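You operate a simulated robot arm through the tools that you are given. There is no shell and no other tool.

The job below is to be done with a simulated two-armed robot. You get a single attempt, and the scene is never put back.

## Task
Charge the hand press from cup 24 and get it ready to pump.
Fine: ejector lever back up before you tip; cup back in its place, die slide in, release valve shut; nothing spilt. Set down upright: cup.
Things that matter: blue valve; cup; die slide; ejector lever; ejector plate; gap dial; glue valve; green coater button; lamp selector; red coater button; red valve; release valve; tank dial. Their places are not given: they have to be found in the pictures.

The check looks at the end state, three seconds after you hand in, the way a careful person would. Anything else that was tipped, shoved, dropped, spilled or broken makes it a failure.

## Robot
Two 7-joint arms with fingered hands on one trunk that stands fixed in place. Base frame: the origin is at the foot of the trunk, x ahead of it, y to its left, z up. Readings come in m, rad, newtons and seconds.
The left shoulder is at [0.075, 0.125, 1.142], the right one opposite. With the tool pointing down near the work surface each hand reaches from about 0.44 to 0.82 m from the base axis, measured 20 degrees to its own side. Payload 3.6 kg a hand.
Tool frame (each hand has its own): the origin (TCP) lies between the finger pads and is the grasp point; the fingertips stand 0.03 m ahead of it; z points along the fingers, y is the line along which they close. The gripper opens to 0.104 m; its body begins 0.035 m behind the TCP. The gripper is a hand of 4 fingers: y runs from the thumb to the fingers, the wrist lies at [-0.015, -0.104, -0.178] in the tool frame, and closing takes about 1.5 s.
Orientation is that of the tool frame in the base frame, as a unit quaternion [x, y, z, w]. With the fingers straight down and the wrist toward the robot, the tool's x, y and z point along [0, 1, 0], [1, 0, 0] and [0, 0, -1] of the base frame.

## Interface
- The arms move only by the tool arm_command. It takes "left_motion", "right_motion" or both (then of equal length, played together; a hand with none holds still); each is a list of rows, each a list of 3 entries, a list of its own where there are three numbers: the turn, a rotation vector about the base's x, y, z in units of 6 degrees (1.0 is 6 degrees), then the shift along the base's x, y, z in units of 25 mm (1.0 is 25 mm), then the gripper command, from -1 (fully open) to 1 (shut), values between in proportion. In form: [[[ax, ay, az], [dx, dy, dz], grip], ...]. A call has 1 to 20 rows; each row shifts and turns the commanded pose from where the row before left it. A call with a number of a shift or a turn outside -1 to 1 is refused whole. Each row takes 0.2 s and may step no farther than 0.05 m and 0.15 rad from the row before; otherwise, or with a gripper value out of range, the whole call is refused. A pose out of reach is approached as far as the arm can. The call stops where the force on the tool passes 40 N (or 10 N more than at its start, if that is more) or the arm is blocked; 0.2 s more then pass. Each finger travels about 0.072 m/s and halts on what it meets, pressing with about 22 N; the grip force reading is that of the motor and also rises with nothing between the fingers. The clock runs only during rows and for 0.2 s after the last one: add rows that do not move to give the fingers time. The reply holds the time, the measured pose of the TCP, the force on the tool along the base axes, the opening and the grip force, in the units named above and with some noise, with the torque about the TCP (base axes, N m) and any sound that the robot's microphone picked up.
- Cameras (640 x 400 px; columns grow to the right, rows downward): "scene" is now at [0.163, 0.0712, 1.3052]; the picture's right is [0.76, -0.65, 0.00], its down [-0.20, -0.23, -0.95] and it looks along [0.62, 0.72, -0.30] (base axes); focal length 214 px, centre (320, 200). "left" rides on the left gripper at [-0.061, -0.092, -0.13] in its tool frame; the picture's right is [-0.81, -0.27, 0.52], its down [0.53, -0.71, 0.46] and it looks along [0.24, 0.64, 0.72] (tool axes); focal length 275 px, centre (320, 200). "right" rides on the right gripper at [0.061, -0.092, -0.131] in its tool frame; the picture's right is [-0.81, 0.28, -0.52], its down [-0.53, -0.71, 0.46] and it looks along [-0.24, 0.64, 0.73] (tool axes); focal length 275 px, centre (320, 200).
- grab_frame(camera): a new picture of that camera. No time passes.
- slide_trunk(by): moves the trunk up (or, below 0, down) by that many m; the arms and the scene camera ride with it, the base frame stays. It gives what a move gives, with no picture.
- hand_shape(shape, hand): the hand has 4 fingers and takes this shape, open, in about a second: jaw (thumb against the fingers, like two jaws); tri (thumb and two fingers); tip (a fingertip pinch); poke (one finger out to press); point (the index stretched); flat (the hand flat); cup (the hand cupped); fist (a fist). The gripper value then closes the fingers along that shape, each until it touches; the sizes above hold for jaw. It gives what a move gives, with no picture.
- head_to(pan, tilt): turns the head with the scene camera to pan (to the left, within 1.396 rad either way) and tilt (down, from -0.506 to 1.204), counted from straight ahead of the robot (the tilt from the chest, where the trunk bows). It gives what a move gives.
- locate(camera, pixels): for up to 12 pixels [column, row] of the newest picture of that camera ("zoom" is the newest enlarged one), the place [x, y, z] in the base frame of the surface seen there, good to about 0.002 m. No time passes.
- enlarge(camera, box): a new picture of the part [left, top, right, bottom] of that camera's present view, enlarged. No time passes.
- finish_job(): hands the job in; it is judged then, once.

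Open the grippers and draw the arms clear of the work before you hand the job in, unless the task says otherwise.

The tools are called after "Emit:" as a command line: name --argument value ..., lists and objects as JSON in quotes. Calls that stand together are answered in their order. arm_command: Moves the arms, as the interface text tells. Its arguments: {"type":"object","properties":{"left_motion":{"type":"array"},"right_motion":{"type":"array"}},"required":[]} The other tools are called the same way: slide_trunk (by) moves the trunk up or down; hand_shape (shape, hand) gives the hand a shape; head_to (pan, tilt) turns the head that bears the scene camera; grab_frame (camera) takes a picture; locate (camera, pixels) gives the place of the surface under pixels of a picture; enlarge (camera, box) takes an enlarged picture of a part of a camera's view; finish_job () hands the job in.

At the start:

```text
time: 0.0
left_ee_pos: [0.3295, 0.398, 1.245]
left_ee_rot: [0.707, 0.707, 0.0, 0.0]
left_wrist_force: [-0.7, -0.3, -1.2]
left_torque: [0.03, -0.02, 0.0]
left_opening: 0.1036
left_finger_force: 0.0
left_shape: jaw
right_ee_pos: [0.3555, 0.0392, 1.3077]
right_ee_rot: [0.709, 0.705, 0.001, -0.003]
right_wrist_force: [-0.4, -0.5, 0.0]
right_torque: [0.0, 0.02, -0.03]
right_opening: 0.1035
right_finger_force: 0.0
right_shape: jaw
trunk travel left (down, up): [-0.375, 0.161]
head pan, tilt (commanded): [0.663, 0.309]
```

scene: 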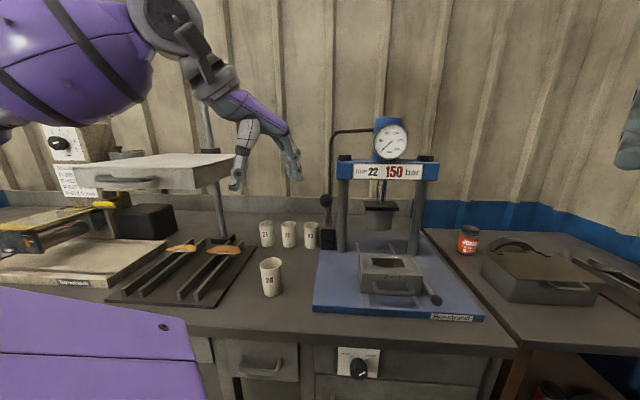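
right: 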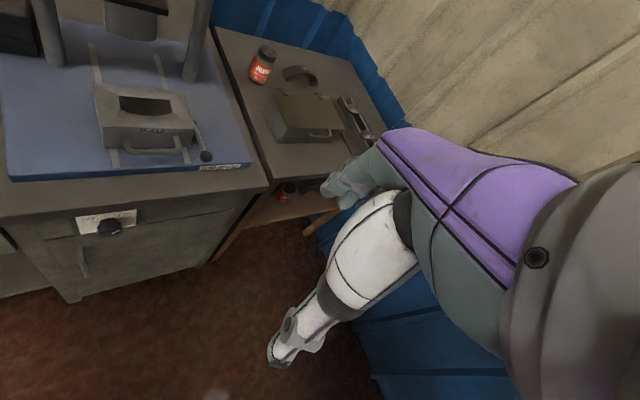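
left: 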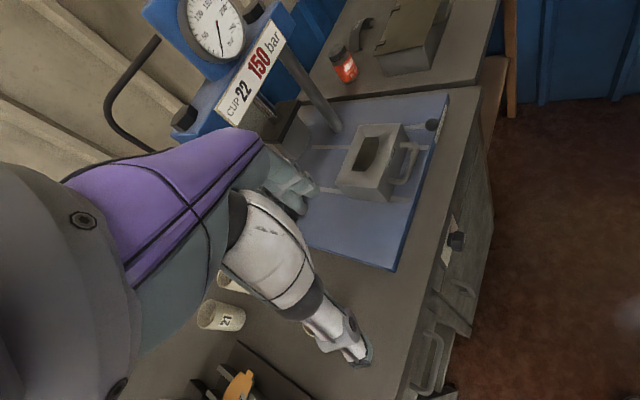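

The scene picture shows the press at about (390,230), with cups 21, 2?, 23 at (265-310,235) and cup 24 at (270,277). I take enlarged looks at the press and cups.

Emit:
enlarge --camera "scene" --box '[300, 100, 500, 330]'

Emit:
enlarge --camera "scene" --box '[230, 200, 350, 310]'

Emit:
enlarge --camera "scene" --box '[0, 100, 240, 310]'

Emit:
enlarge --camera "left" --box '[180, 0, 500, 200]'

```text
1.74 times, centred on (400, 215) of scene
```

zoom: 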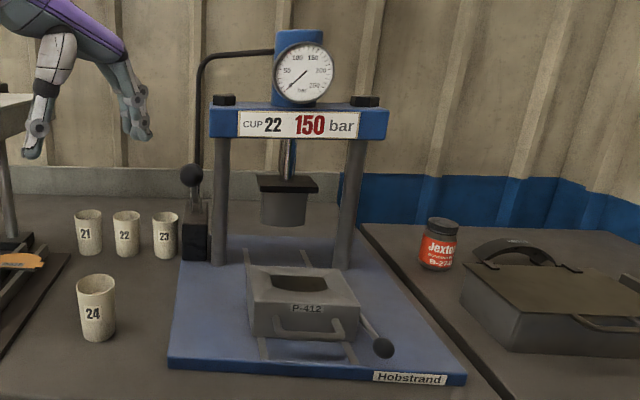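

```text
3.64 times, centred on (290, 255) of scene
```

zoom: 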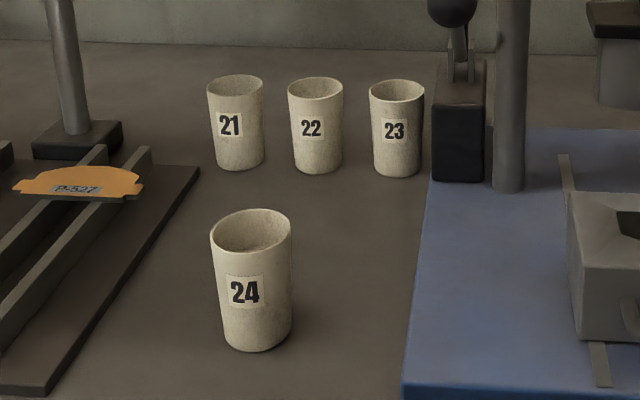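

```text
1.90 times, centred on (120, 205) of scene
```

zoom: 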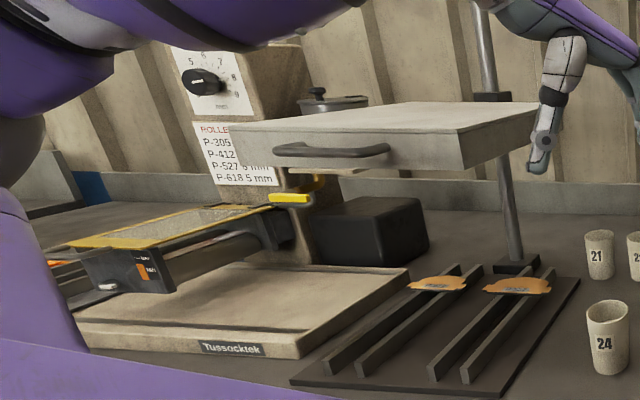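

```text
2.00 times, centred on (340, 100) of left
```

zoom: 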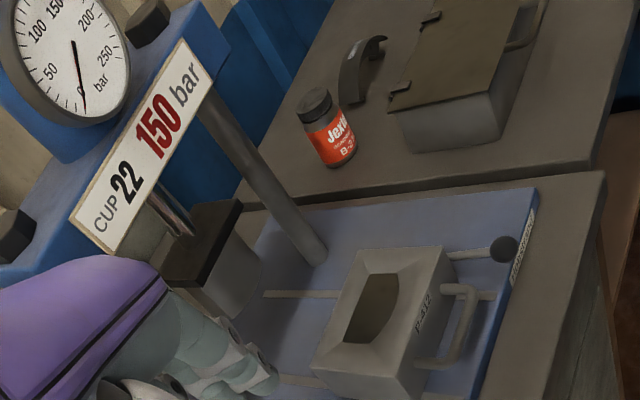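

The die slide stands out, with lever ball at zoom (383,347). I look at the die, the lever, the knob at (358,368) in front, and the pump area more closely.

Emit:
enlarge --camera "scene" --box '[340, 240, 460, 320]'

Emit:
enlarge --camera "scene" --box '[310, 330, 420, 400]'

Emit:
enlarge --camera "scene" --box '[310, 180, 440, 260]'

Emit:
enlarge --camera "right" --box '[0, 0, 260, 260]'

```text
5.00 times, centred on (400, 280) of scene
```

zoom: 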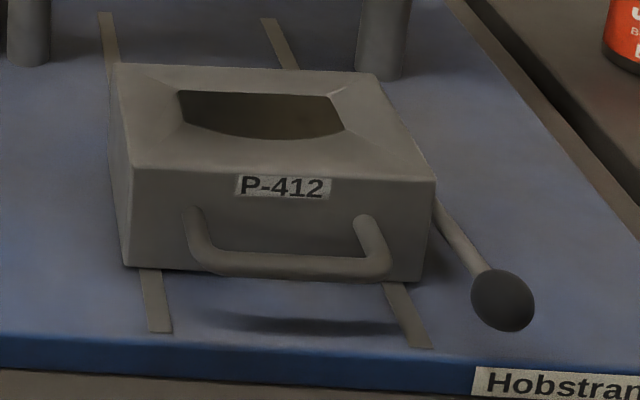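

```text
5.71 times, centred on (365, 365) of scene
```

zoom: 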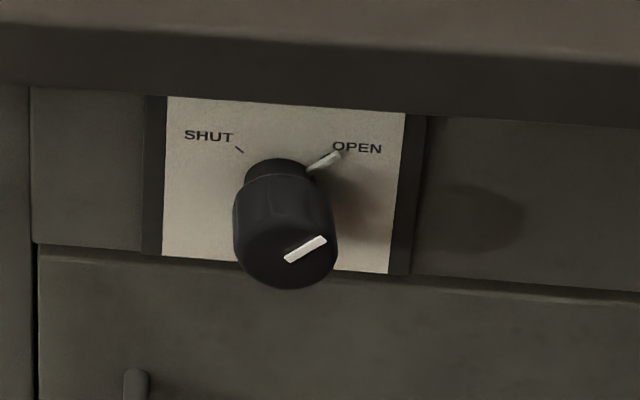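

```text
4.92 times, centred on (375, 220) of scene
```

zoom: 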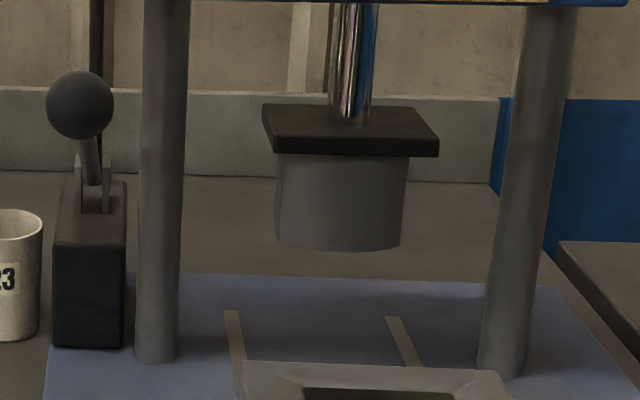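

```text
1.54 times, centred on (130, 130) of right
```

zoom: 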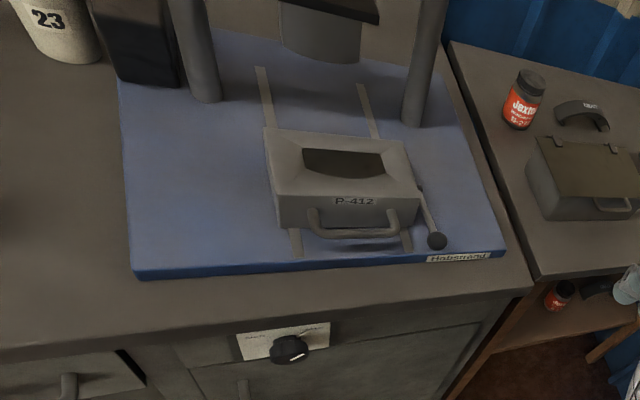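

The release valve knob points to OPEN, and the ejector lever is apparently down. I measure positions of the main parts in the scene picture.

Emit:
grab_frame --camera "scene"

Emit:
locate --camera "scene" --pixels '[[270, 262], [266, 296], [271, 266], [282, 262], [260, 262], [310, 246], [389, 266], [391, 260], [437, 300], [393, 293], [359, 371], [425, 277]]'

Emit:
enlarge --camera "scene" --box '[345, 245, 445, 307]'

```text
taken
```

scene: 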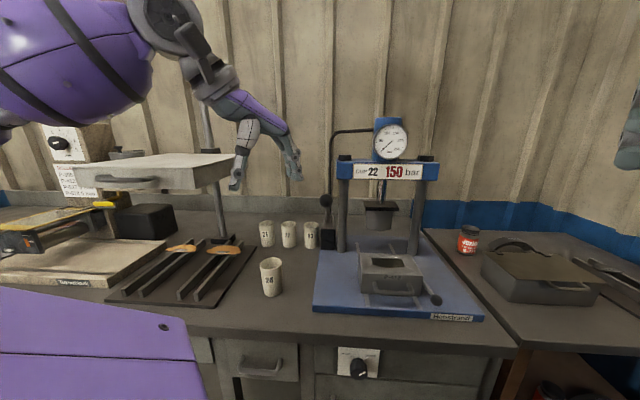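

```text
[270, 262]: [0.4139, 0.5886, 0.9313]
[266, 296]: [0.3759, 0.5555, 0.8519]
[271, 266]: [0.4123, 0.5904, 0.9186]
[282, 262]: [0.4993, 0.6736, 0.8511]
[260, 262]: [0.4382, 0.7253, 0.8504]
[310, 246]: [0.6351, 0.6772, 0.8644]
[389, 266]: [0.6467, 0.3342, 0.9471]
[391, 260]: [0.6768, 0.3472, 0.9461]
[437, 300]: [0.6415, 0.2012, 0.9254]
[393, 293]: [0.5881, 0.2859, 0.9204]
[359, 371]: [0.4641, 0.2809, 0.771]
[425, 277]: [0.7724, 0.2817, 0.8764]
```

```text
6.40 times, centred on (395, 276) of scene
```

zoom: 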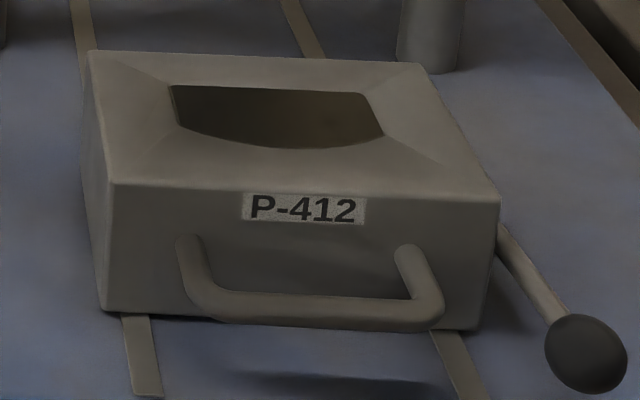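

The zoomed die picture shows its top corners at (90,50), (420,62), (113,185), (500,205), with the handle and the lever ball at (585,353). I locate these.

Emit:
locate --camera "zoom" --pixels '[[95, 55], [418, 68], [117, 182], [494, 200], [176, 95], [280, 135], [280, 110], [350, 100], [585, 353], [520, 260], [325, 313], [430, 300]]'

Emit:
enlarge --camera "scene" --box '[310, 290, 500, 400]'

```text
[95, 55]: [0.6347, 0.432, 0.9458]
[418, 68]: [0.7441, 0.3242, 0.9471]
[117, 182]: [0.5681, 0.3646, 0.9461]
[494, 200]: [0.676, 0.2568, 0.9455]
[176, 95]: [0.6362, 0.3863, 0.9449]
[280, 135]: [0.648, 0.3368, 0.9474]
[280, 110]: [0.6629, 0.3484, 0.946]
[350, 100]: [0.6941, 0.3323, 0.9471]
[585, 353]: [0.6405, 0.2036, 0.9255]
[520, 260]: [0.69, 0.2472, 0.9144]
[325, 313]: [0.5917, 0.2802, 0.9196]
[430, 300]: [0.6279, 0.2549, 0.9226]
```

```text
3.37 times, centred on (405, 345) of scene
```

zoom: 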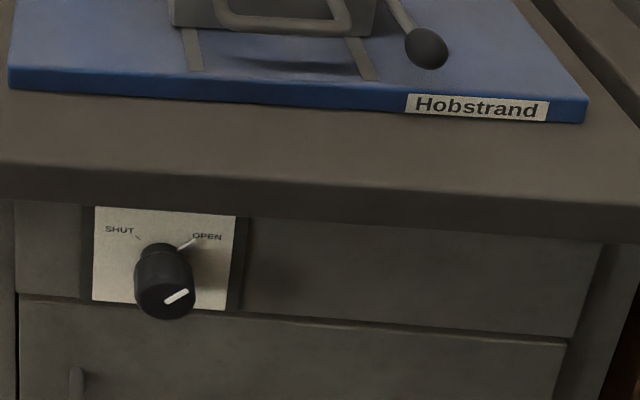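

The plate points in the cavity read z≈0.946, flush with the die top, so the ejector plate is raised and the lever must be lifted. I measure the columns, punch, rails, cup rims and counter edge from the scene picture.

Emit:
locate --camera "scene" --pixels '[[341, 240], [415, 240], [378, 222], [380, 207], [326, 200], [330, 235], [320, 305], [478, 312], [421, 298], [369, 296], [380, 190], [345, 200]]'

Emit:
locate --camera "scene" --pixels '[[262, 266], [279, 266], [270, 257], [270, 270], [271, 297], [264, 280], [277, 280], [305, 233], [288, 233], [265, 233], [220, 250], [160, 310]]'

Emit:
enlarge --camera "scene" --box '[240, 245, 300, 305]'

```text
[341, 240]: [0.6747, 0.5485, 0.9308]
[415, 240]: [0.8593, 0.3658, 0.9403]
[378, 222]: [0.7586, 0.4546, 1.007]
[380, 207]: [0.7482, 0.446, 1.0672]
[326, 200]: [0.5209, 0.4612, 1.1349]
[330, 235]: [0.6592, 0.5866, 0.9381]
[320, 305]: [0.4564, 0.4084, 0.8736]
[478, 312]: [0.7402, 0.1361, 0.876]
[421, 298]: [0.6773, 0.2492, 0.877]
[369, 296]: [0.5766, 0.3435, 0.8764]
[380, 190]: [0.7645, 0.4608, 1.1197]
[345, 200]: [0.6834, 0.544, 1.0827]
```

```text
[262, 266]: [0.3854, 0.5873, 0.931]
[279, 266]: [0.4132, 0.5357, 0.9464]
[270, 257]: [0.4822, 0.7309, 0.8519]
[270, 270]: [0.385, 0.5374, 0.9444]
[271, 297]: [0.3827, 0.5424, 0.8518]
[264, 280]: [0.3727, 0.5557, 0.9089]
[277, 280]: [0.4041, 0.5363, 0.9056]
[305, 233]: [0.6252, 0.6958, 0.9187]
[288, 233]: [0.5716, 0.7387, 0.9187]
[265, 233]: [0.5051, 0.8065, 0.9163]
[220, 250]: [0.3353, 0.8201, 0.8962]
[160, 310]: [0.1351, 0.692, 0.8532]
```

```text
6.67 times, centred on (270, 275) of scene
```

zoom: 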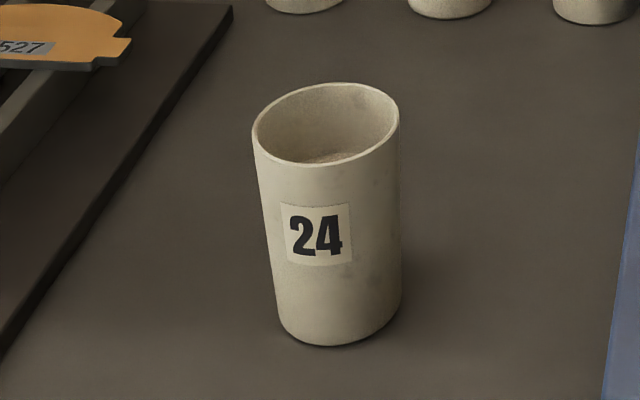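

Cup 24's rim in the zoom spans (252,130)–(400,115), back (325,83), front (320,165), base bottom at (340,345). I locate these to get its centre, and zoom the pump lever which seems to stick out towards the robot.

Emit:
locate --camera "zoom" --pixels '[[254, 132], [398, 118], [325, 85], [310, 164], [325, 157], [280, 330], [340, 344], [398, 310], [258, 160], [397, 160], [320, 240], [340, 130]]'

Emit:
enlarge --camera "scene" --box '[300, 110, 420, 260]'

```text
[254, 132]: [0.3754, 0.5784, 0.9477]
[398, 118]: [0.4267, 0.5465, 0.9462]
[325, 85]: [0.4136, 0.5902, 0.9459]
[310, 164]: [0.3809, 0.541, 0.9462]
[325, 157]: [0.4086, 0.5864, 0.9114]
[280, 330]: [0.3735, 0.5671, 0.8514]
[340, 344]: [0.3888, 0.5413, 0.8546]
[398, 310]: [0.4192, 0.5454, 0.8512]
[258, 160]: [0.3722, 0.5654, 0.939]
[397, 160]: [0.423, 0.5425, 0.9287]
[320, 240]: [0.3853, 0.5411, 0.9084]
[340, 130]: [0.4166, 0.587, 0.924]
```

```text
2.67 times, centred on (360, 185) of scene
```

zoom: 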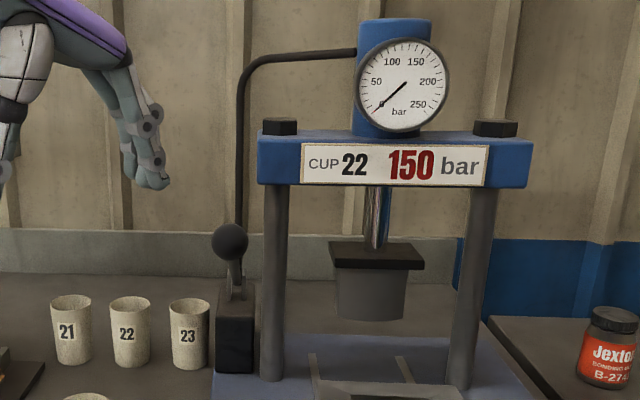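

Cup 24 is centred at about (0.400,0.565), rim z 0.946, diameter 0.06; the lever ball is near (0.652,0.207,0.916) with the lever lying level, pivot about (0.72,0.28,0.914). I first turn the right hand toward a pose pitched 45° down with fingers either side of the ball, well above the bench.

Emit:
arm_command --right_motion '[[[0, 0, -1], [0.5, 0, -0.3], -1], [[0, 0, -1], [0.5, 0, -0.3], -1], [[0, 0, -1], [0.5, 0, -0.3], -1], [[0, 0, -1], [0.5, 0, -0.3], -1], [[0, 0, -1], [0.5, 0, -0.3], -1], [[0, 0, -1], [0.5, 0, -0.3], -1], [[0, 0, -1], [0.5, 0, -0.3], -1], [[0.3535, -0.3535, -0.5], [0.5, 0, -0.3], -1], [[0.707, -0.707, 0], [0, 0, -0.3], -1], [[0.707, -0.707, 0], [0, 0, -0.3], -1], [[0.707, -0.707, 0], [0, 0, -0.3], -1], [[0.707, -0.707, 0], [0, 0, -0.3], -1], [[0.707, -0.707, 0], [0, 0, -0.3], -1], [[0.707, -0.707, 0], [0, 0, -0.3], -1], [[0.707, -0.707, 0], [0, 0, -0.3], -1], [[0, 0, 0], [0, 0, 0], -1]]'

```text
time: 3.4
left_ee_pos: [0.3299, 0.3994, 1.2452]
left_ee_rot: [0.707, 0.707, -0.001, 0.0]
left_wrist_force: [-0.1, 0.4, 0.2]
left_torque: [-0.02, -0.01, 0.03]
left_opening: 0.1037
left_finger_force: 0.0
left_shape: jaw
right_ee_pos: [0.4548, 0.0394, 1.1958]
right_ee_rot: [0.853, 0.351, 0.355, -0.151]
right_wrist_force: [0.0, 0.2, -0.4]
right_torque: [0.03, 0.02, 0.0]
right_opening: 0.1039
right_finger_force: 0.0
right_shape: jaw
trunk travel left (down, up): [-0.375, 0.161]
head pan, tilt (commanded): [0.663, 0.309]
```

The right hand reached the pitched pose at (0.455,0.039,1.196). I look with the scene and right cameras.

Emit:
grab_frame --camera "right"

Emit:
grab_frame --camera "scene"

```text
taken
```

right: 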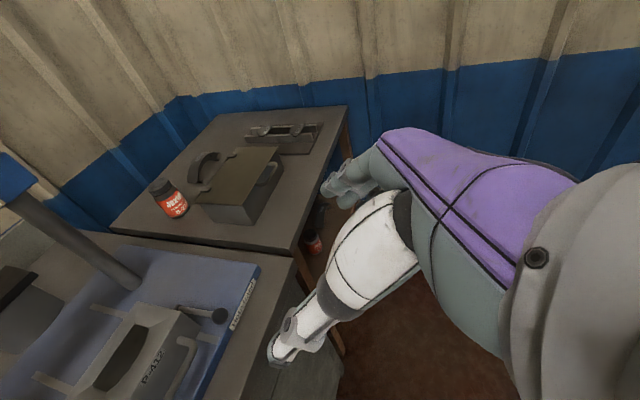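

```text
taken
```

scene: 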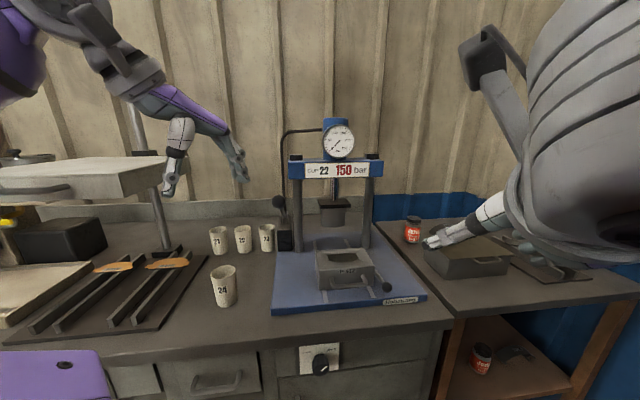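

The right camera now sees the lever ball at (219,317) and the lever running from (180,308). I locate the ball, the lever and the plate from both cameras.

Emit:
locate --camera "right" --pixels '[[219, 316], [220, 322], [200, 313], [185, 309], [150, 315], [120, 350], [100, 385], [190, 325]]'

Emit:
locate --camera "scene" --pixels '[[387, 287], [375, 276], [224, 287], [345, 256], [346, 286], [320, 362], [279, 202]]'

Emit:
enlarge --camera "right" --box '[60, 270, 270, 400]'

```text
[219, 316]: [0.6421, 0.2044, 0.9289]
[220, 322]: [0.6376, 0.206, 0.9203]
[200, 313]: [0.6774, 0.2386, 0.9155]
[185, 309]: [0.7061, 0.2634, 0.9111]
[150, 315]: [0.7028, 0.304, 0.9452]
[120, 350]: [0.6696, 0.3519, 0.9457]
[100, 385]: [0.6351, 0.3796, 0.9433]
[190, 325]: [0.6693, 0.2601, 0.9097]
```

```text
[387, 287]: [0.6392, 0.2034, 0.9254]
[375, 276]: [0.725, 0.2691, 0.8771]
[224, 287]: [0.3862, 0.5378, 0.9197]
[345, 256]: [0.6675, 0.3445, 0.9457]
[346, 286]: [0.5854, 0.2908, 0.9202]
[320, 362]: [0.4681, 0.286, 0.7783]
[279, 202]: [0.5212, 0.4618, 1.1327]
```

```text
3.05 times, centred on (165, 335) of right
```

zoom: 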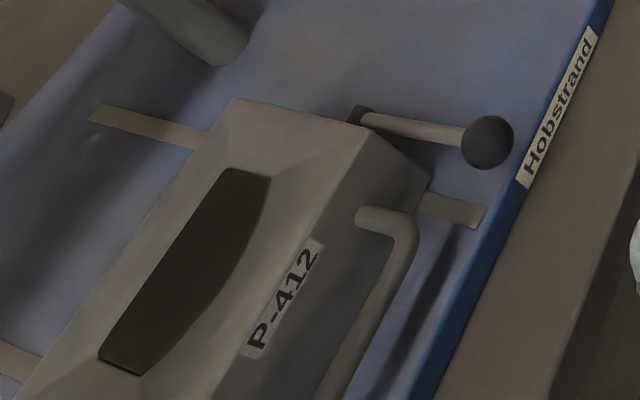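

The ball centre works out at (0.651,0.208,0.917), with the lever level toward the pivot near (0.72,0.28,0.909). I bring the right hand above the ball, pitched to about 70° down, with the fingers partly closed so the thumb clears the die handle.

Emit:
arm_command --right_motion '[[[-0.295, 0.295, 0], [0.784, 0.676, -0.744], -0.1], [[-0.295, 0.295, 0], [0.784, 0.676, -0.744], -0.1], [[-0.295, 0.295, 0], [0.784, 0.676, -0.744], -0.1], [[-0.295, 0.295, 0], [0.784, 0.676, -0.744], -0.1], [[-0.295, 0.295, 0], [0.784, 0.676, -0.744], -0.1], [[-0.295, 0.295, 0], [0.784, 0.676, -0.744], -0.1], [[-0.295, 0.295, 0], [0.784, 0.676, -0.744], -0.1], [[-0.295, 0.295, 0], [0.784, 0.676, -0.744], -0.1], [[-0.295, 0.295, 0], [0.784, 0.676, -0.6], -0.1], [[-0.295, 0.295, 0], [0.784, 0.676, -0.2], -0.1], [[0, 0, 0], [0, 0, 0], -0.1]]'

```text
time: 5.8
left_ee_pos: [0.3305, 0.4005, 1.2447]
left_ee_rot: [0.707, 0.707, 0.0, 0.0]
left_wrist_force: [-0.8, 0.0, -0.7]
left_torque: [-0.01, 0.01, 0.01]
left_opening: 0.1035
left_finger_force: 0.1
left_shape: jaw
right_ee_pos: [0.6436, 0.1739, 1.0384]
right_ee_rot: [0.91, 0.373, 0.168, -0.072]
right_wrist_force: [-0.1, 0.2, 0.1]
right_torque: [0.0, 0.0, -0.02]
right_opening: 0.0576
right_finger_force: 0.2
right_shape: jaw
right hand out of reach, approached as far as the arm can: row 9, 10
trunk travel left (down, up): [-0.375, 0.161]
head pan, tilt (commanded): [0.663, 0.309]
```

The right hand stops short at (0.644,0.174) for this pose, so the left hand is the better one for the lever. I draw the right hand back and out to the right.

Emit:
arm_command --right_motion '[[[0, 0, 0], [-0.6, -0.8, 0.6], -0.5], [[0, 0, 0], [-0.8, -0.8, 0.6], -0.5], [[0, 0, 0], [-1, -1, 0.4], -0.5], [[0, 0, 0], [-1, -1, 0.2], -0.5], [[0, 0, 0], [-1, -1, 0], -0.5], [[0, 0, 0], [-1, -1, 0], -0.5], [[0, 0, 0], [-1, -1, 0], -0.5], [[0, 0, 0], [-1, -1, 0], -0.5], [[0, 0, 0], [-1, -1, 0], -0.5], [[0, 0, 0], [-1, -1, 0], -0.5], [[0, 0, 0], [0, 0, 0], -0.5]]'

```text
time: 8.2
left_ee_pos: [0.33, 0.3987, 1.2442]
left_ee_rot: [0.707, 0.707, 0.0, 0.0]
left_wrist_force: [-0.2, -0.3, -0.3]
left_torque: [0.0, 0.01, 0.01]
left_opening: 0.1038
left_finger_force: 0.1
left_shape: jaw
right_ee_pos: [0.4088, -0.0668, 1.0828]
right_ee_rot: [0.911, 0.374, 0.162, -0.069]
right_wrist_force: [-0.6, 0.7, -0.5]
right_torque: [-0.01, 0.01, 0.0]
right_opening: 0.0775
right_finger_force: 0.0
right_shape: jaw
trunk travel left (down, up): [-0.375, 0.161]
head pan, tilt (commanded): [0.663, 0.309]
```

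The right hand is back at (0.409,-0.067,1.083). I now bring the left hand, yawed about -40°, over the lever ball with partly closed fingers, staying in front of the pump ball at (0.52,0.46,1.135).

Emit:
arm_command --left_motion '[[[0, 0, -0.476], [0.917, -0.546, -0.6], -0.2], [[0, 0, -0.476], [0.917, -0.546, -0.6], -0.2], [[0, 0, -0.476], [0.917, -0.546, -0.6], -0.2], [[0, 0, -0.476], [0.917, -0.546, -0.6], -0.2], [[0, 0, -0.476], [0.917, -0.546, -0.6], -0.2], [[0, 0, -0.476], [0.917, -0.546, -0.6], -0.2], [[0, 0, -0.476], [0.917, -0.546, -0.6], -0.2], [[0, 0, -0.476], [0.917, -0.546, -0.6], -0.2], [[0, 0, -0.476], [0.917, -0.546, -0.6], -0.2], [[0, 0, -0.476], [0.917, -0.546, -0.6], -0.2], [[0, 0, -0.476], [0.917, -0.546, -0.6], -0.2], [[0, 0, -0.476], [0.917, -0.546, -0.6], -0.2], [[0, 0, -0.476], [0.917, -0.546, -0.6], -0.2], [[0, 0, -0.476], [0.917, -0.546, -0.6], -0.2], [[0, 0, 0], [0, 0, 0], -0.2]]'

Emit:
grab_frame --camera "left"

Emit:
grab_frame --camera "scene"

```text
time: 11.4
left_ee_pos: [0.6518, 0.2076, 1.0334]
left_ee_rot: [0.907, 0.422, 0.001, -0.001]
left_wrist_force: [0.4, -0.1, 0.3]
left_torque: [0.01, 0.0, 0.0]
left_opening: 0.0627
left_finger_force: 0.0
left_shape: jaw
right_ee_pos: [0.4077, -0.0668, 1.0834]
right_ee_rot: [0.911, 0.374, 0.163, -0.068]
right_wrist_force: [-0.4, 0.4, 0.6]
right_torque: [0.01, 0.0, 0.0]
right_opening: 0.0775
right_finger_force: 0.0
right_shape: jaw
trunk travel left (down, up): [-0.375, 0.161]
head pan, tilt (commanded): [0.663, 0.309]
```

```text
taken
```

left: 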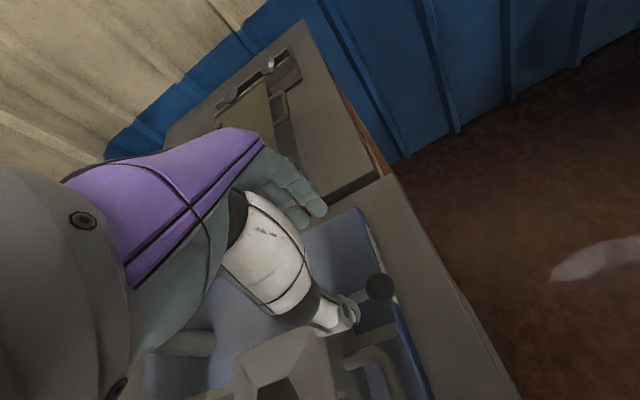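

```text
taken
```

scene: 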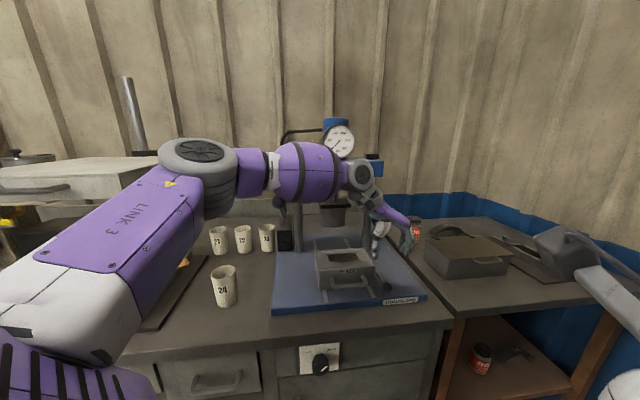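

The left hand is over the ball, but the forearm hides the pump ball near (279,202). I measure the forearm and look closely.

Emit:
locate --camera "scene" --pixels '[[200, 165], [250, 172], [300, 170], [355, 175], [290, 195], [250, 192], [384, 240], [387, 287]]'

Emit:
enlarge --camera "scene" --box '[300, 140, 440, 310]'

Emit:
enlarge --camera "left" --box '[220, 170, 460, 400]'

```text
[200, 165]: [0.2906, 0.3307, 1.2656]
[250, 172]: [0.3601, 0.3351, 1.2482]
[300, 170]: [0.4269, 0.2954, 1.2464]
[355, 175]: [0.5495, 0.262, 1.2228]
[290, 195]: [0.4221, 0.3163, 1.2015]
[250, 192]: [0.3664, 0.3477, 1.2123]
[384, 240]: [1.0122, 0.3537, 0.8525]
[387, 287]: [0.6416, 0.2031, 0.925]
```

```text
2.35 times, centred on (370, 225) of scene
```

zoom: 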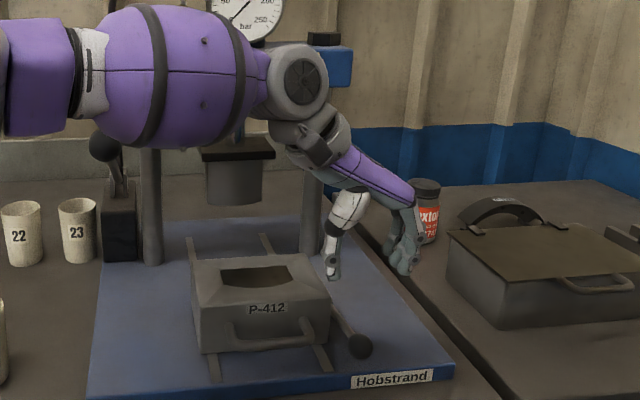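

```text
1.74 times, centred on (340, 285) of left
```

zoom: 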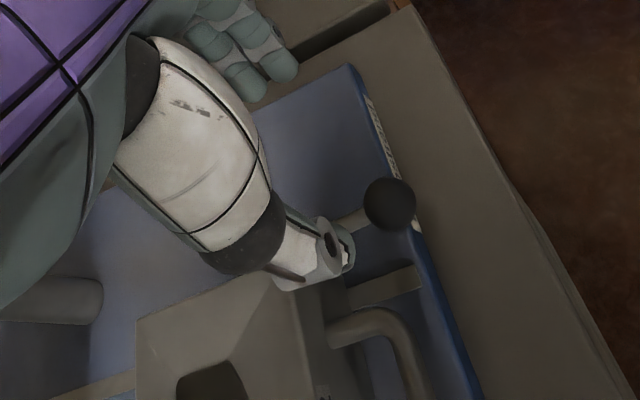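

The thumb (white) must come down between the ball and the handle's right bend. I locate the handle bend and ball in the left zoom to fix the clearance.

Emit:
locate --camera "zoom" --pixels '[[388, 203], [388, 190], [355, 220], [370, 325], [395, 345], [405, 370], [345, 330], [340, 255], [300, 270], [320, 240], [275, 75], [245, 85]]'

```text
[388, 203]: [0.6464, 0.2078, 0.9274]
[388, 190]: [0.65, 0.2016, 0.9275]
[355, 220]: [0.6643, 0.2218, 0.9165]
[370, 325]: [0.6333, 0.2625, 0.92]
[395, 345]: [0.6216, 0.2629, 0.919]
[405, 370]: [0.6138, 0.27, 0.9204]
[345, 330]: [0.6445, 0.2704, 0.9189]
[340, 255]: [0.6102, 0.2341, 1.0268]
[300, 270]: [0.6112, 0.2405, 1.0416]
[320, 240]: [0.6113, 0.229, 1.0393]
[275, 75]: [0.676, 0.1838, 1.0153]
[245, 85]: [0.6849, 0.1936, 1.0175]
```

Ball centre (0.652,0.207,0.915); the handle's right edge lies at most at r≈0.268, so with a 0.05 opening the thumb just clears. I narrow the fingers and lower the left hand over the ball.

Emit:
arm_command --left_motion '[[[0, 0, 0], [0.08, -0.3, 0], 0.04], [[0, 0, 0], [0, 0, -0.5], 0.04], [[0, 0, 0], [0, 0, -0.6], 0.04], [[0, 0, 0], [0, 0, -0.6], 0.04], [[0, 0, 0], [0, 0, -0.6], 0.04], [[0, 0, 0], [0, 0, -0.5], 0.04], [[0, 0, 0], [0, 0, -0.4], 0.04], [[0, 0, 0], [0, 0, 0], 0.04]]'

Emit:
enlarge --camera "left" --box '[220, 170, 460, 400]'

Emit:
enlarge --camera "scene" --box '[310, 200, 440, 310]'

```text
time: 13.2
left_ee_pos: [0.6539, 0.1999, 0.9549]
left_ee_rot: [0.906, 0.422, 0.001, 0.0]
left_wrist_force: [-0.3, 0.2, 0.1]
left_torque: [0.0, 0.0, -0.03]
left_opening: 0.0506
left_finger_force: 0.0
left_shape: jaw
right_ee_pos: [0.4091, -0.0673, 1.0816]
right_ee_rot: [0.91, 0.374, 0.162, -0.069]
right_wrist_force: [0.6, -1.1, 0.1]
right_torque: [-0.01, -0.01, -0.02]
right_opening: 0.0775
right_finger_force: 0.0
right_shape: jaw
trunk travel left (down, up): [-0.375, 0.161]
head pan, tilt (commanded): [0.663, 0.309]
```

```text
1.74 times, centred on (340, 285) of left
```

zoom: 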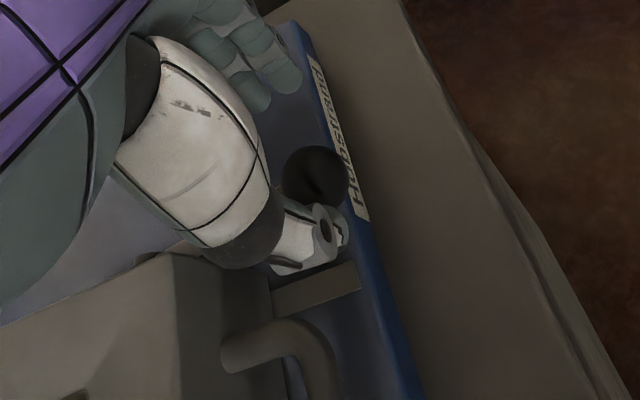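

```text
3.64 times, centred on (375, 255) of scene
```

zoom: 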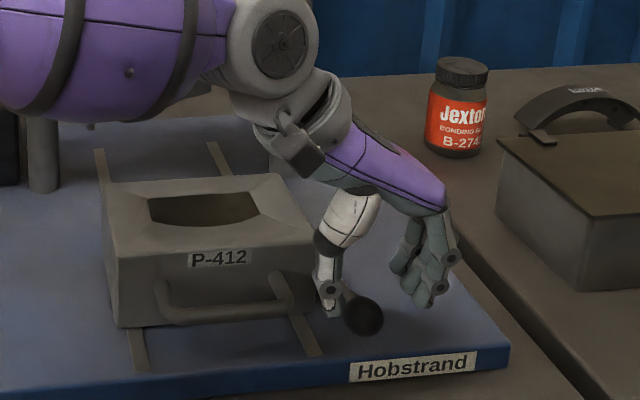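

The ball lies between thumb and fingers, with the thumb beside it. I lower another 30 mm and then close the grip on the ball.

Emit:
arm_command --left_motion '[[[0, 0, 0], [0, 0, -0.6], 0.04], [[0, 0, 0], [0, 0, -0.6], 0.04], [[0, 0, 0], [0, 0, 0], 0.04]]'

Emit:
enlarge --camera "scene" --box '[330, 220, 430, 310]'

Emit:
enlarge --camera "left" --box '[240, 190, 420, 340]'

```text
time: 14.0
left_ee_pos: [0.6537, 0.1989, 0.9267]
left_ee_rot: [0.906, 0.423, 0.001, 0.0]
left_wrist_force: [0.9, 0.2, -0.1]
left_torque: [0.0, 0.0, 0.0]
left_opening: 0.0503
left_finger_force: 0.1
left_shape: jaw
right_ee_pos: [0.4083, -0.0674, 1.0816]
right_ee_rot: [0.911, 0.374, 0.162, -0.07]
right_wrist_force: [-0.3, 0.3, -1.1]
right_torque: [-0.01, 0.02, 0.01]
right_opening: 0.0775
right_finger_force: 0.0
right_shape: jaw
trunk travel left (down, up): [-0.375, 0.161]
head pan, tilt (commanded): [0.663, 0.309]
```

```text
4.44 times, centred on (380, 265) of scene
```

zoom: 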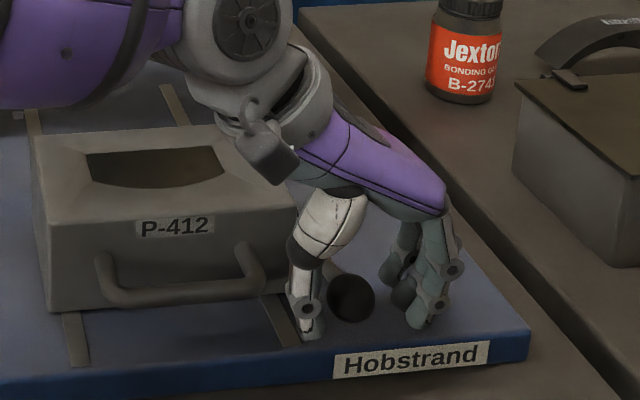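

```text
2.67 times, centred on (330, 265) of left
```

zoom: 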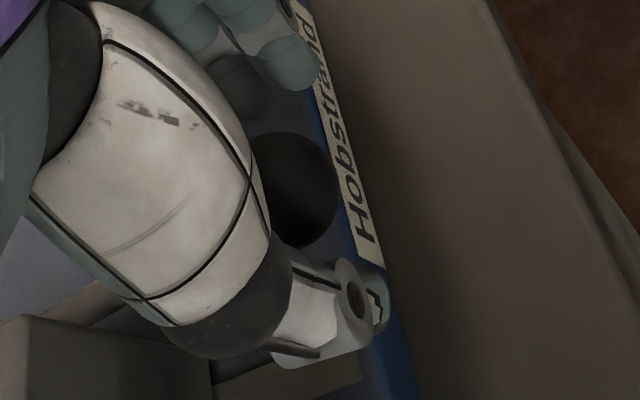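

The ball sits between the thumb and the fingers. I close the grip on it.

Emit:
arm_command --left_motion '[[[0, 0, 0], [0, 0, 0], 0.3], [[0, 0, 0], [0, 0, 0], 0.6], [[0, 0, 0], [0, 0, 0], 0.7], [[0, 0, 0], [0, 0, 0], 0.7], [[0, 0, 0], [0, 0, 0], 0.7]]'

Emit:
enlarge --camera "scene" --box '[330, 220, 430, 310]'

```text
time: 15.2
left_ee_pos: [0.6544, 0.1989, 0.927]
left_ee_rot: [0.906, 0.422, 0.0, -0.001]
left_wrist_force: [-5.1, 3.3, 0.7]
left_torque: [0.08, 0.04, 0.03]
left_opening: 0.0173
left_finger_force: 0.0
left_shape: jaw
right_ee_pos: [0.4076, -0.0663, 1.0822]
right_ee_rot: [0.91, 0.375, 0.162, -0.068]
right_wrist_force: [-0.3, 0.5, 0.1]
right_torque: [-0.01, -0.03, -0.02]
right_opening: 0.0777
right_finger_force: 0.0
right_shape: jaw
trunk travel left (down, up): [-0.375, 0.161]
head pan, tilt (commanded): [0.663, 0.309]
```

```text
4.44 times, centred on (380, 265) of scene
```

zoom: 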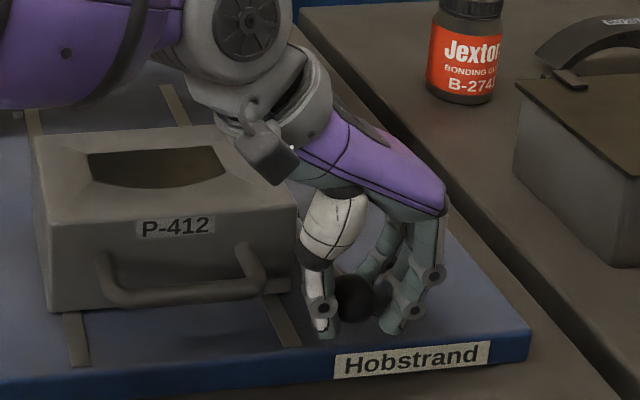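

The fingers hold the ball (small sideways force). I tighten and lift along the lever's arc in small steps.

Emit:
arm_command --left_motion '[[[0, 0, 0], [0, 0, 0], 0.9], [[0, 0, 0], [0, 0, 0], 0.9], [[0, 0, 0], [0.062, 0.062, 0.69], 0.9], [[0, 0, 0], [0.153, 0.153, 0.664], 0.9], [[0, 0, 0], [0, 0, 0], 0.9]]'

Emit:
enlarge --camera "scene" --box '[330, 210, 430, 310]'

```text
time: 16.4
left_ee_pos: [0.6584, 0.2045, 0.9597]
left_ee_rot: [0.906, 0.423, 0.001, 0.0]
left_wrist_force: [-4.7, 6.4, -0.9]
left_torque: [0.08, 0.09, -0.01]
left_opening: 0.0058
left_finger_force: 0.0
left_shape: jaw
right_ee_pos: [0.4074, -0.0665, 1.0821]
right_ee_rot: [0.911, 0.374, 0.163, -0.069]
right_wrist_force: [-0.9, 0.3, 0.9]
right_torque: [0.0, -0.01, 0.0]
right_opening: 0.078
right_finger_force: 0.2
right_shape: jaw
trunk travel left (down, up): [-0.375, 0.161]
head pan, tilt (commanded): [0.663, 0.309]
```

```text
4.00 times, centred on (380, 260) of scene
```

zoom: 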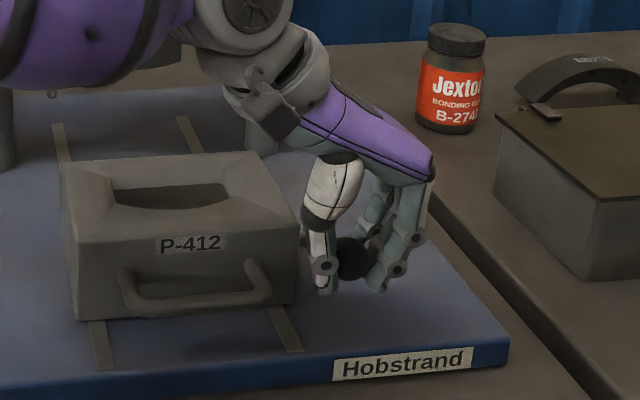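

The ball is rising with the hand and the cavity shows depth. I continue up the arc.

Emit:
arm_command --left_motion '[[[0, 0, 0], [0.232, 0.232, 0.616], 0.9], [[0, 0, 0], [0.303, 0.303, 0.548], 0.9], [[0, 0, 0], [0.368, 0.368, 0.468], 0.9], [[0, 0, 0], [0, 0, 0], 0.9]]'

Emit:
enlarge --camera "scene" --box '[330, 200, 430, 300]'

```text
time: 17.4
left_ee_pos: [0.6803, 0.2287, 0.9993]
left_ee_rot: [0.906, 0.423, 0.0, 0.001]
left_wrist_force: [-4.8, 2.7, 1.5]
left_torque: [0.09, 0.11, -0.01]
left_opening: 0.0057
left_finger_force: 0.0
left_shape: jaw
right_ee_pos: [0.4068, -0.0664, 1.0826]
right_ee_rot: [0.91, 0.374, 0.162, -0.069]
right_wrist_force: [-0.7, -0.3, -0.1]
right_torque: [-0.01, 0.01, 0.01]
right_opening: 0.0777
right_finger_force: 0.1
right_shape: jaw
trunk travel left (down, up): [-0.375, 0.161]
head pan, tilt (commanded): [0.663, 0.309]
```

```text
4.00 times, centred on (380, 250) of scene
```

zoom: 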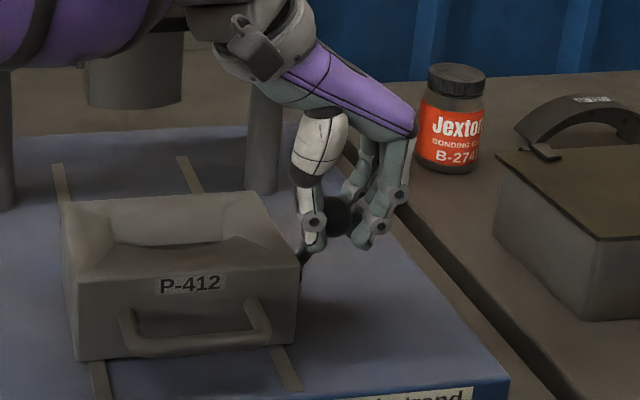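

The cavity is now clearly open and the lever about 50° up. I continue further to find its upper stop, watching the force.

Emit:
arm_command --left_motion '[[[0, 0, 0], [0.21, 0.21, 0.2], 0.9], [[0, 0, 0], [0.21, 0.21, 0.17], 0.9], [[0, 0, 0], [0, 0, 0], 0.9]]'

Emit:
enlarge --camera "scene" --box '[330, 200, 430, 300]'

```text
time: 18.2
left_ee_pos: [0.692, 0.2381, 1.0079]
left_ee_rot: [0.906, 0.423, 0.001, 0.0]
left_wrist_force: [-3.0, 3.0, 0.2]
left_torque: [0.04, 0.06, -0.03]
left_opening: 0.0057
left_finger_force: 0.0
left_shape: jaw
right_ee_pos: [0.4076, -0.0666, 1.0823]
right_ee_rot: [0.91, 0.374, 0.162, -0.069]
right_wrist_force: [0.4, -0.4, 0.4]
right_torque: [-0.02, -0.01, -0.02]
right_opening: 0.0775
right_finger_force: 0.0
right_shape: jaw
trunk travel left (down, up): [-0.375, 0.161]
head pan, tilt (commanded): [0.663, 0.309]
```

```text
4.00 times, centred on (380, 250) of scene
```

zoom: 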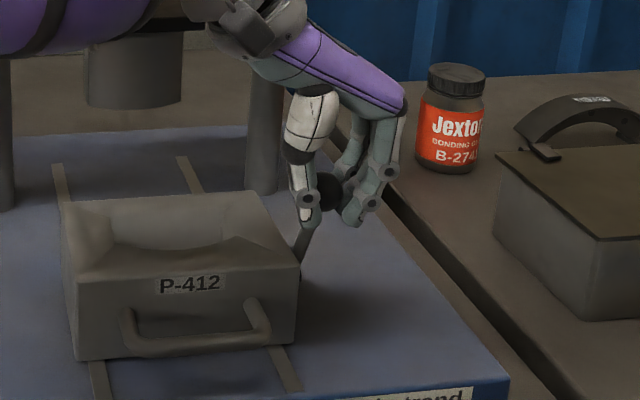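

No resistance yet at about 63°. I go on along the arc by another 20°.

Emit:
arm_command --left_motion '[[[0, 0, 0], [0.23, 0.23, 0.15], 0.9], [[0, 0, 0], [0.23, 0.23, 0.11], 0.9], [[0, 0, 0], [0.24, 0.24, 0.08], 0.9], [[0, 0, 0], [0, 0, 0], 0.9]]'

Emit:
enlarge --camera "scene" --box '[330, 200, 430, 300]'

```text
time: 19.2
left_ee_pos: [0.7079, 0.2553, 1.0168]
left_ee_rot: [0.907, 0.422, 0.0, 0.0]
left_wrist_force: [-3.8, -5.8, -3.7]
left_torque: [-0.17, 0.03, 0.04]
left_opening: 0.0053
left_finger_force: 0.1
left_shape: jaw
right_ee_pos: [0.4087, -0.067, 1.0814]
right_ee_rot: [0.911, 0.374, 0.163, -0.069]
right_wrist_force: [0.9, 0.5, 0.7]
right_torque: [0.01, 0.02, 0.01]
right_opening: 0.0776
right_finger_force: 0.0
right_shape: jaw
trunk travel left (down, up): [-0.375, 0.161]
head pan, tilt (commanded): [0.663, 0.309]
```

```text
4.00 times, centred on (380, 250) of scene
```

zoom: 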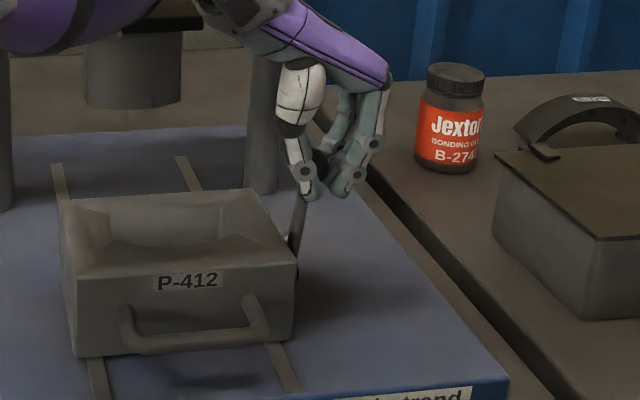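

Force appeared (-5.8 N in y) and the die has shifted slightly inward, so the lever is at its upper stop. I open the fingers and raise the hand straight up.

Emit:
arm_command --left_motion '[[[0, 0, 0], [-0.1, -0.1, 0], 0.3], [[0, 0, 0], [0, 0, 0], 0.0], [[0, 0, 0], [0, 0, 0], -0.2], [[0, 0, 0], [0, 0, 0], -0.2], [[0, 0, 0], [0, 0, 0.5], -0.2], [[0, 0, 0], [0, 0, 0.8], -0.2], [[0, 0, 0], [0, 0, 1], -0.2], [[0, 0, 0], [0, 0, 1], -0.2], [[0, 0, 0], [0, 0, 0], -0.2]]'

Emit:
enlarge --camera "scene" --box '[310, 180, 430, 310]'

Emit:
grab_frame --camera "left"

```text
time: 21.2
left_ee_pos: [0.7017, 0.2652, 1.0689]
left_ee_rot: [0.906, 0.423, 0.001, 0.001]
left_wrist_force: [0.1, -0.3, 0.3]
left_torque: [0.03, -0.06, 0.0]
left_opening: 0.0621
left_finger_force: 0.0
left_shape: jaw
left hand out of reach, approached as far as the arm can: row 6, 7, 8
right_ee_pos: [0.4076, -0.0668, 1.0815]
right_ee_rot: [0.911, 0.374, 0.162, -0.069]
right_wrist_force: [0.2, -0.2, 0.6]
right_torque: [0.01, 0.02, -0.01]
right_opening: 0.0779
right_finger_force: 0.0
right_shape: jaw
trunk travel left (down, up): [-0.375, 0.161]
head pan, tilt (commanded): [0.663, 0.309]
```

```text
3.08 times, centred on (370, 245) of scene
```

zoom: 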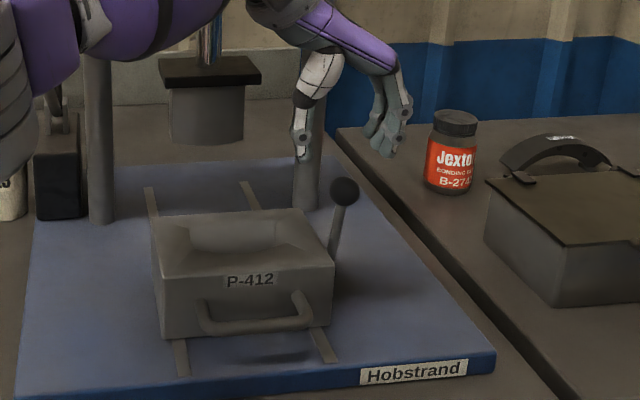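

```text
taken
```

left: 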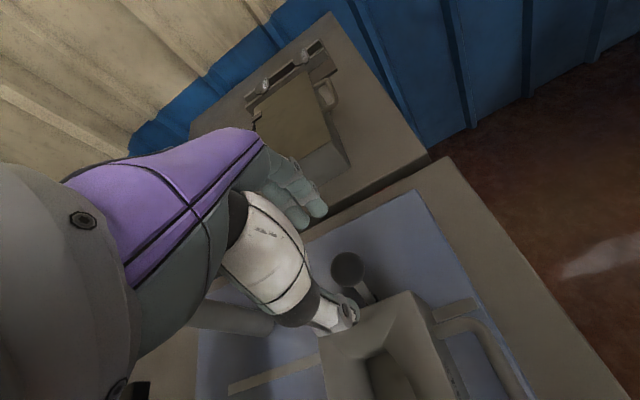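

The lever now stands up on its own at zoom (343,192) and the cavity is deep. I pull the left hand back from the press and swing it toward the front of the cup area, unwinding the yaw.

Emit:
arm_command --left_motion '[[[0, 0, 0], [-0.8, -0.8, 0.4], -0.2], [[0, 0, 0], [-0.9, -0.9, 0.4], -0.2], [[0, 0, 0], [-0.9, -0.9, 0.4], -0.4], [[0, 0, 0], [-0.9, -0.9, 0.4], -0.6], [[0, 0, 1], [-0.92, 0.74, 0.36], -1], [[0, 0, 1], [-0.92, 0.74, 0.36], -1], [[0, 0, 1], [-0.92, 0.74, 0.36], -1], [[0, 0, 1], [-0.92, 0.74, 0.36], -1], [[0, 0, 1], [-0.92, 0.74, 0.36], -1], [[0, 0, 1], [-0.92, 0.74, 0.36], -1], [[0, 0, 1], [-0.92, 0.74, 0.36], -1], [[0, 0, 1], [-0.92, 0.74, 0.36], -1], [[0, 0, 1], [-0.92, 0.74, 0.36], -1], [[0, 0, 1], [-0.92, 0.74, 0.36], -1], [[0, 0, 0], [0, 0, 0], -1]]'

Emit:
grab_frame --camera "scene"

```text
time: 24.4
left_ee_pos: [0.383, 0.3616, 1.1997]
left_ee_rot: [0.573, 0.82, 0.0, -0.001]
left_wrist_force: [-0.3, 0.0, -0.4]
left_torque: [0.0, -0.01, 0.02]
left_opening: 0.1038
left_finger_force: 0.0
left_shape: jaw
right_ee_pos: [0.4094, -0.0679, 1.0825]
right_ee_rot: [0.91, 0.374, 0.162, -0.069]
right_wrist_force: [-0.6, -0.8, -0.1]
right_torque: [0.02, -0.02, -0.01]
right_opening: 0.0776
right_finger_force: 0.0
right_shape: jaw
trunk travel left (down, up): [-0.375, 0.161]
head pan, tilt (commanded): [0.663, 0.309]
```

```text
taken
```

scene: 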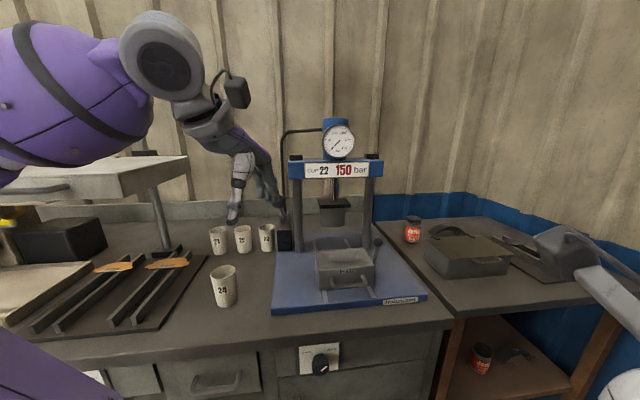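

The view is free now. I zoom in on the die and cavity to measure the new die position and cavity depth.

Emit:
enlarge --camera "scene" --box '[300, 225, 400, 305]'

Emit:
locate --camera "zoom" --pixels '[[110, 120], [380, 115], [100, 212], [400, 205], [190, 125], [330, 122], [250, 150], [250, 170], [250, 195], [170, 190], [350, 180], [500, 60]]'

```text
5.00 times, centred on (350, 265) of scene
```

zoom: 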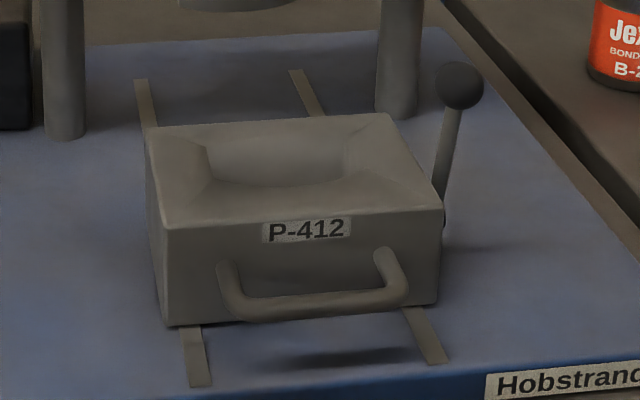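

```text
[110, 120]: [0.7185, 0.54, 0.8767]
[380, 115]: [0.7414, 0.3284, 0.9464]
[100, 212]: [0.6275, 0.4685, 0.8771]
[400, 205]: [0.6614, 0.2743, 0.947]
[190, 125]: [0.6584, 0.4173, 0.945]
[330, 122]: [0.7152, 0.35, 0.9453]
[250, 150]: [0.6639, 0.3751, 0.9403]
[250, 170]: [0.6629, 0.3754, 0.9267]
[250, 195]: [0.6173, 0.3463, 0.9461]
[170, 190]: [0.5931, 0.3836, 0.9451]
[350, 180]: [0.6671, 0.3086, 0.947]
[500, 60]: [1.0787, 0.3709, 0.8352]
```

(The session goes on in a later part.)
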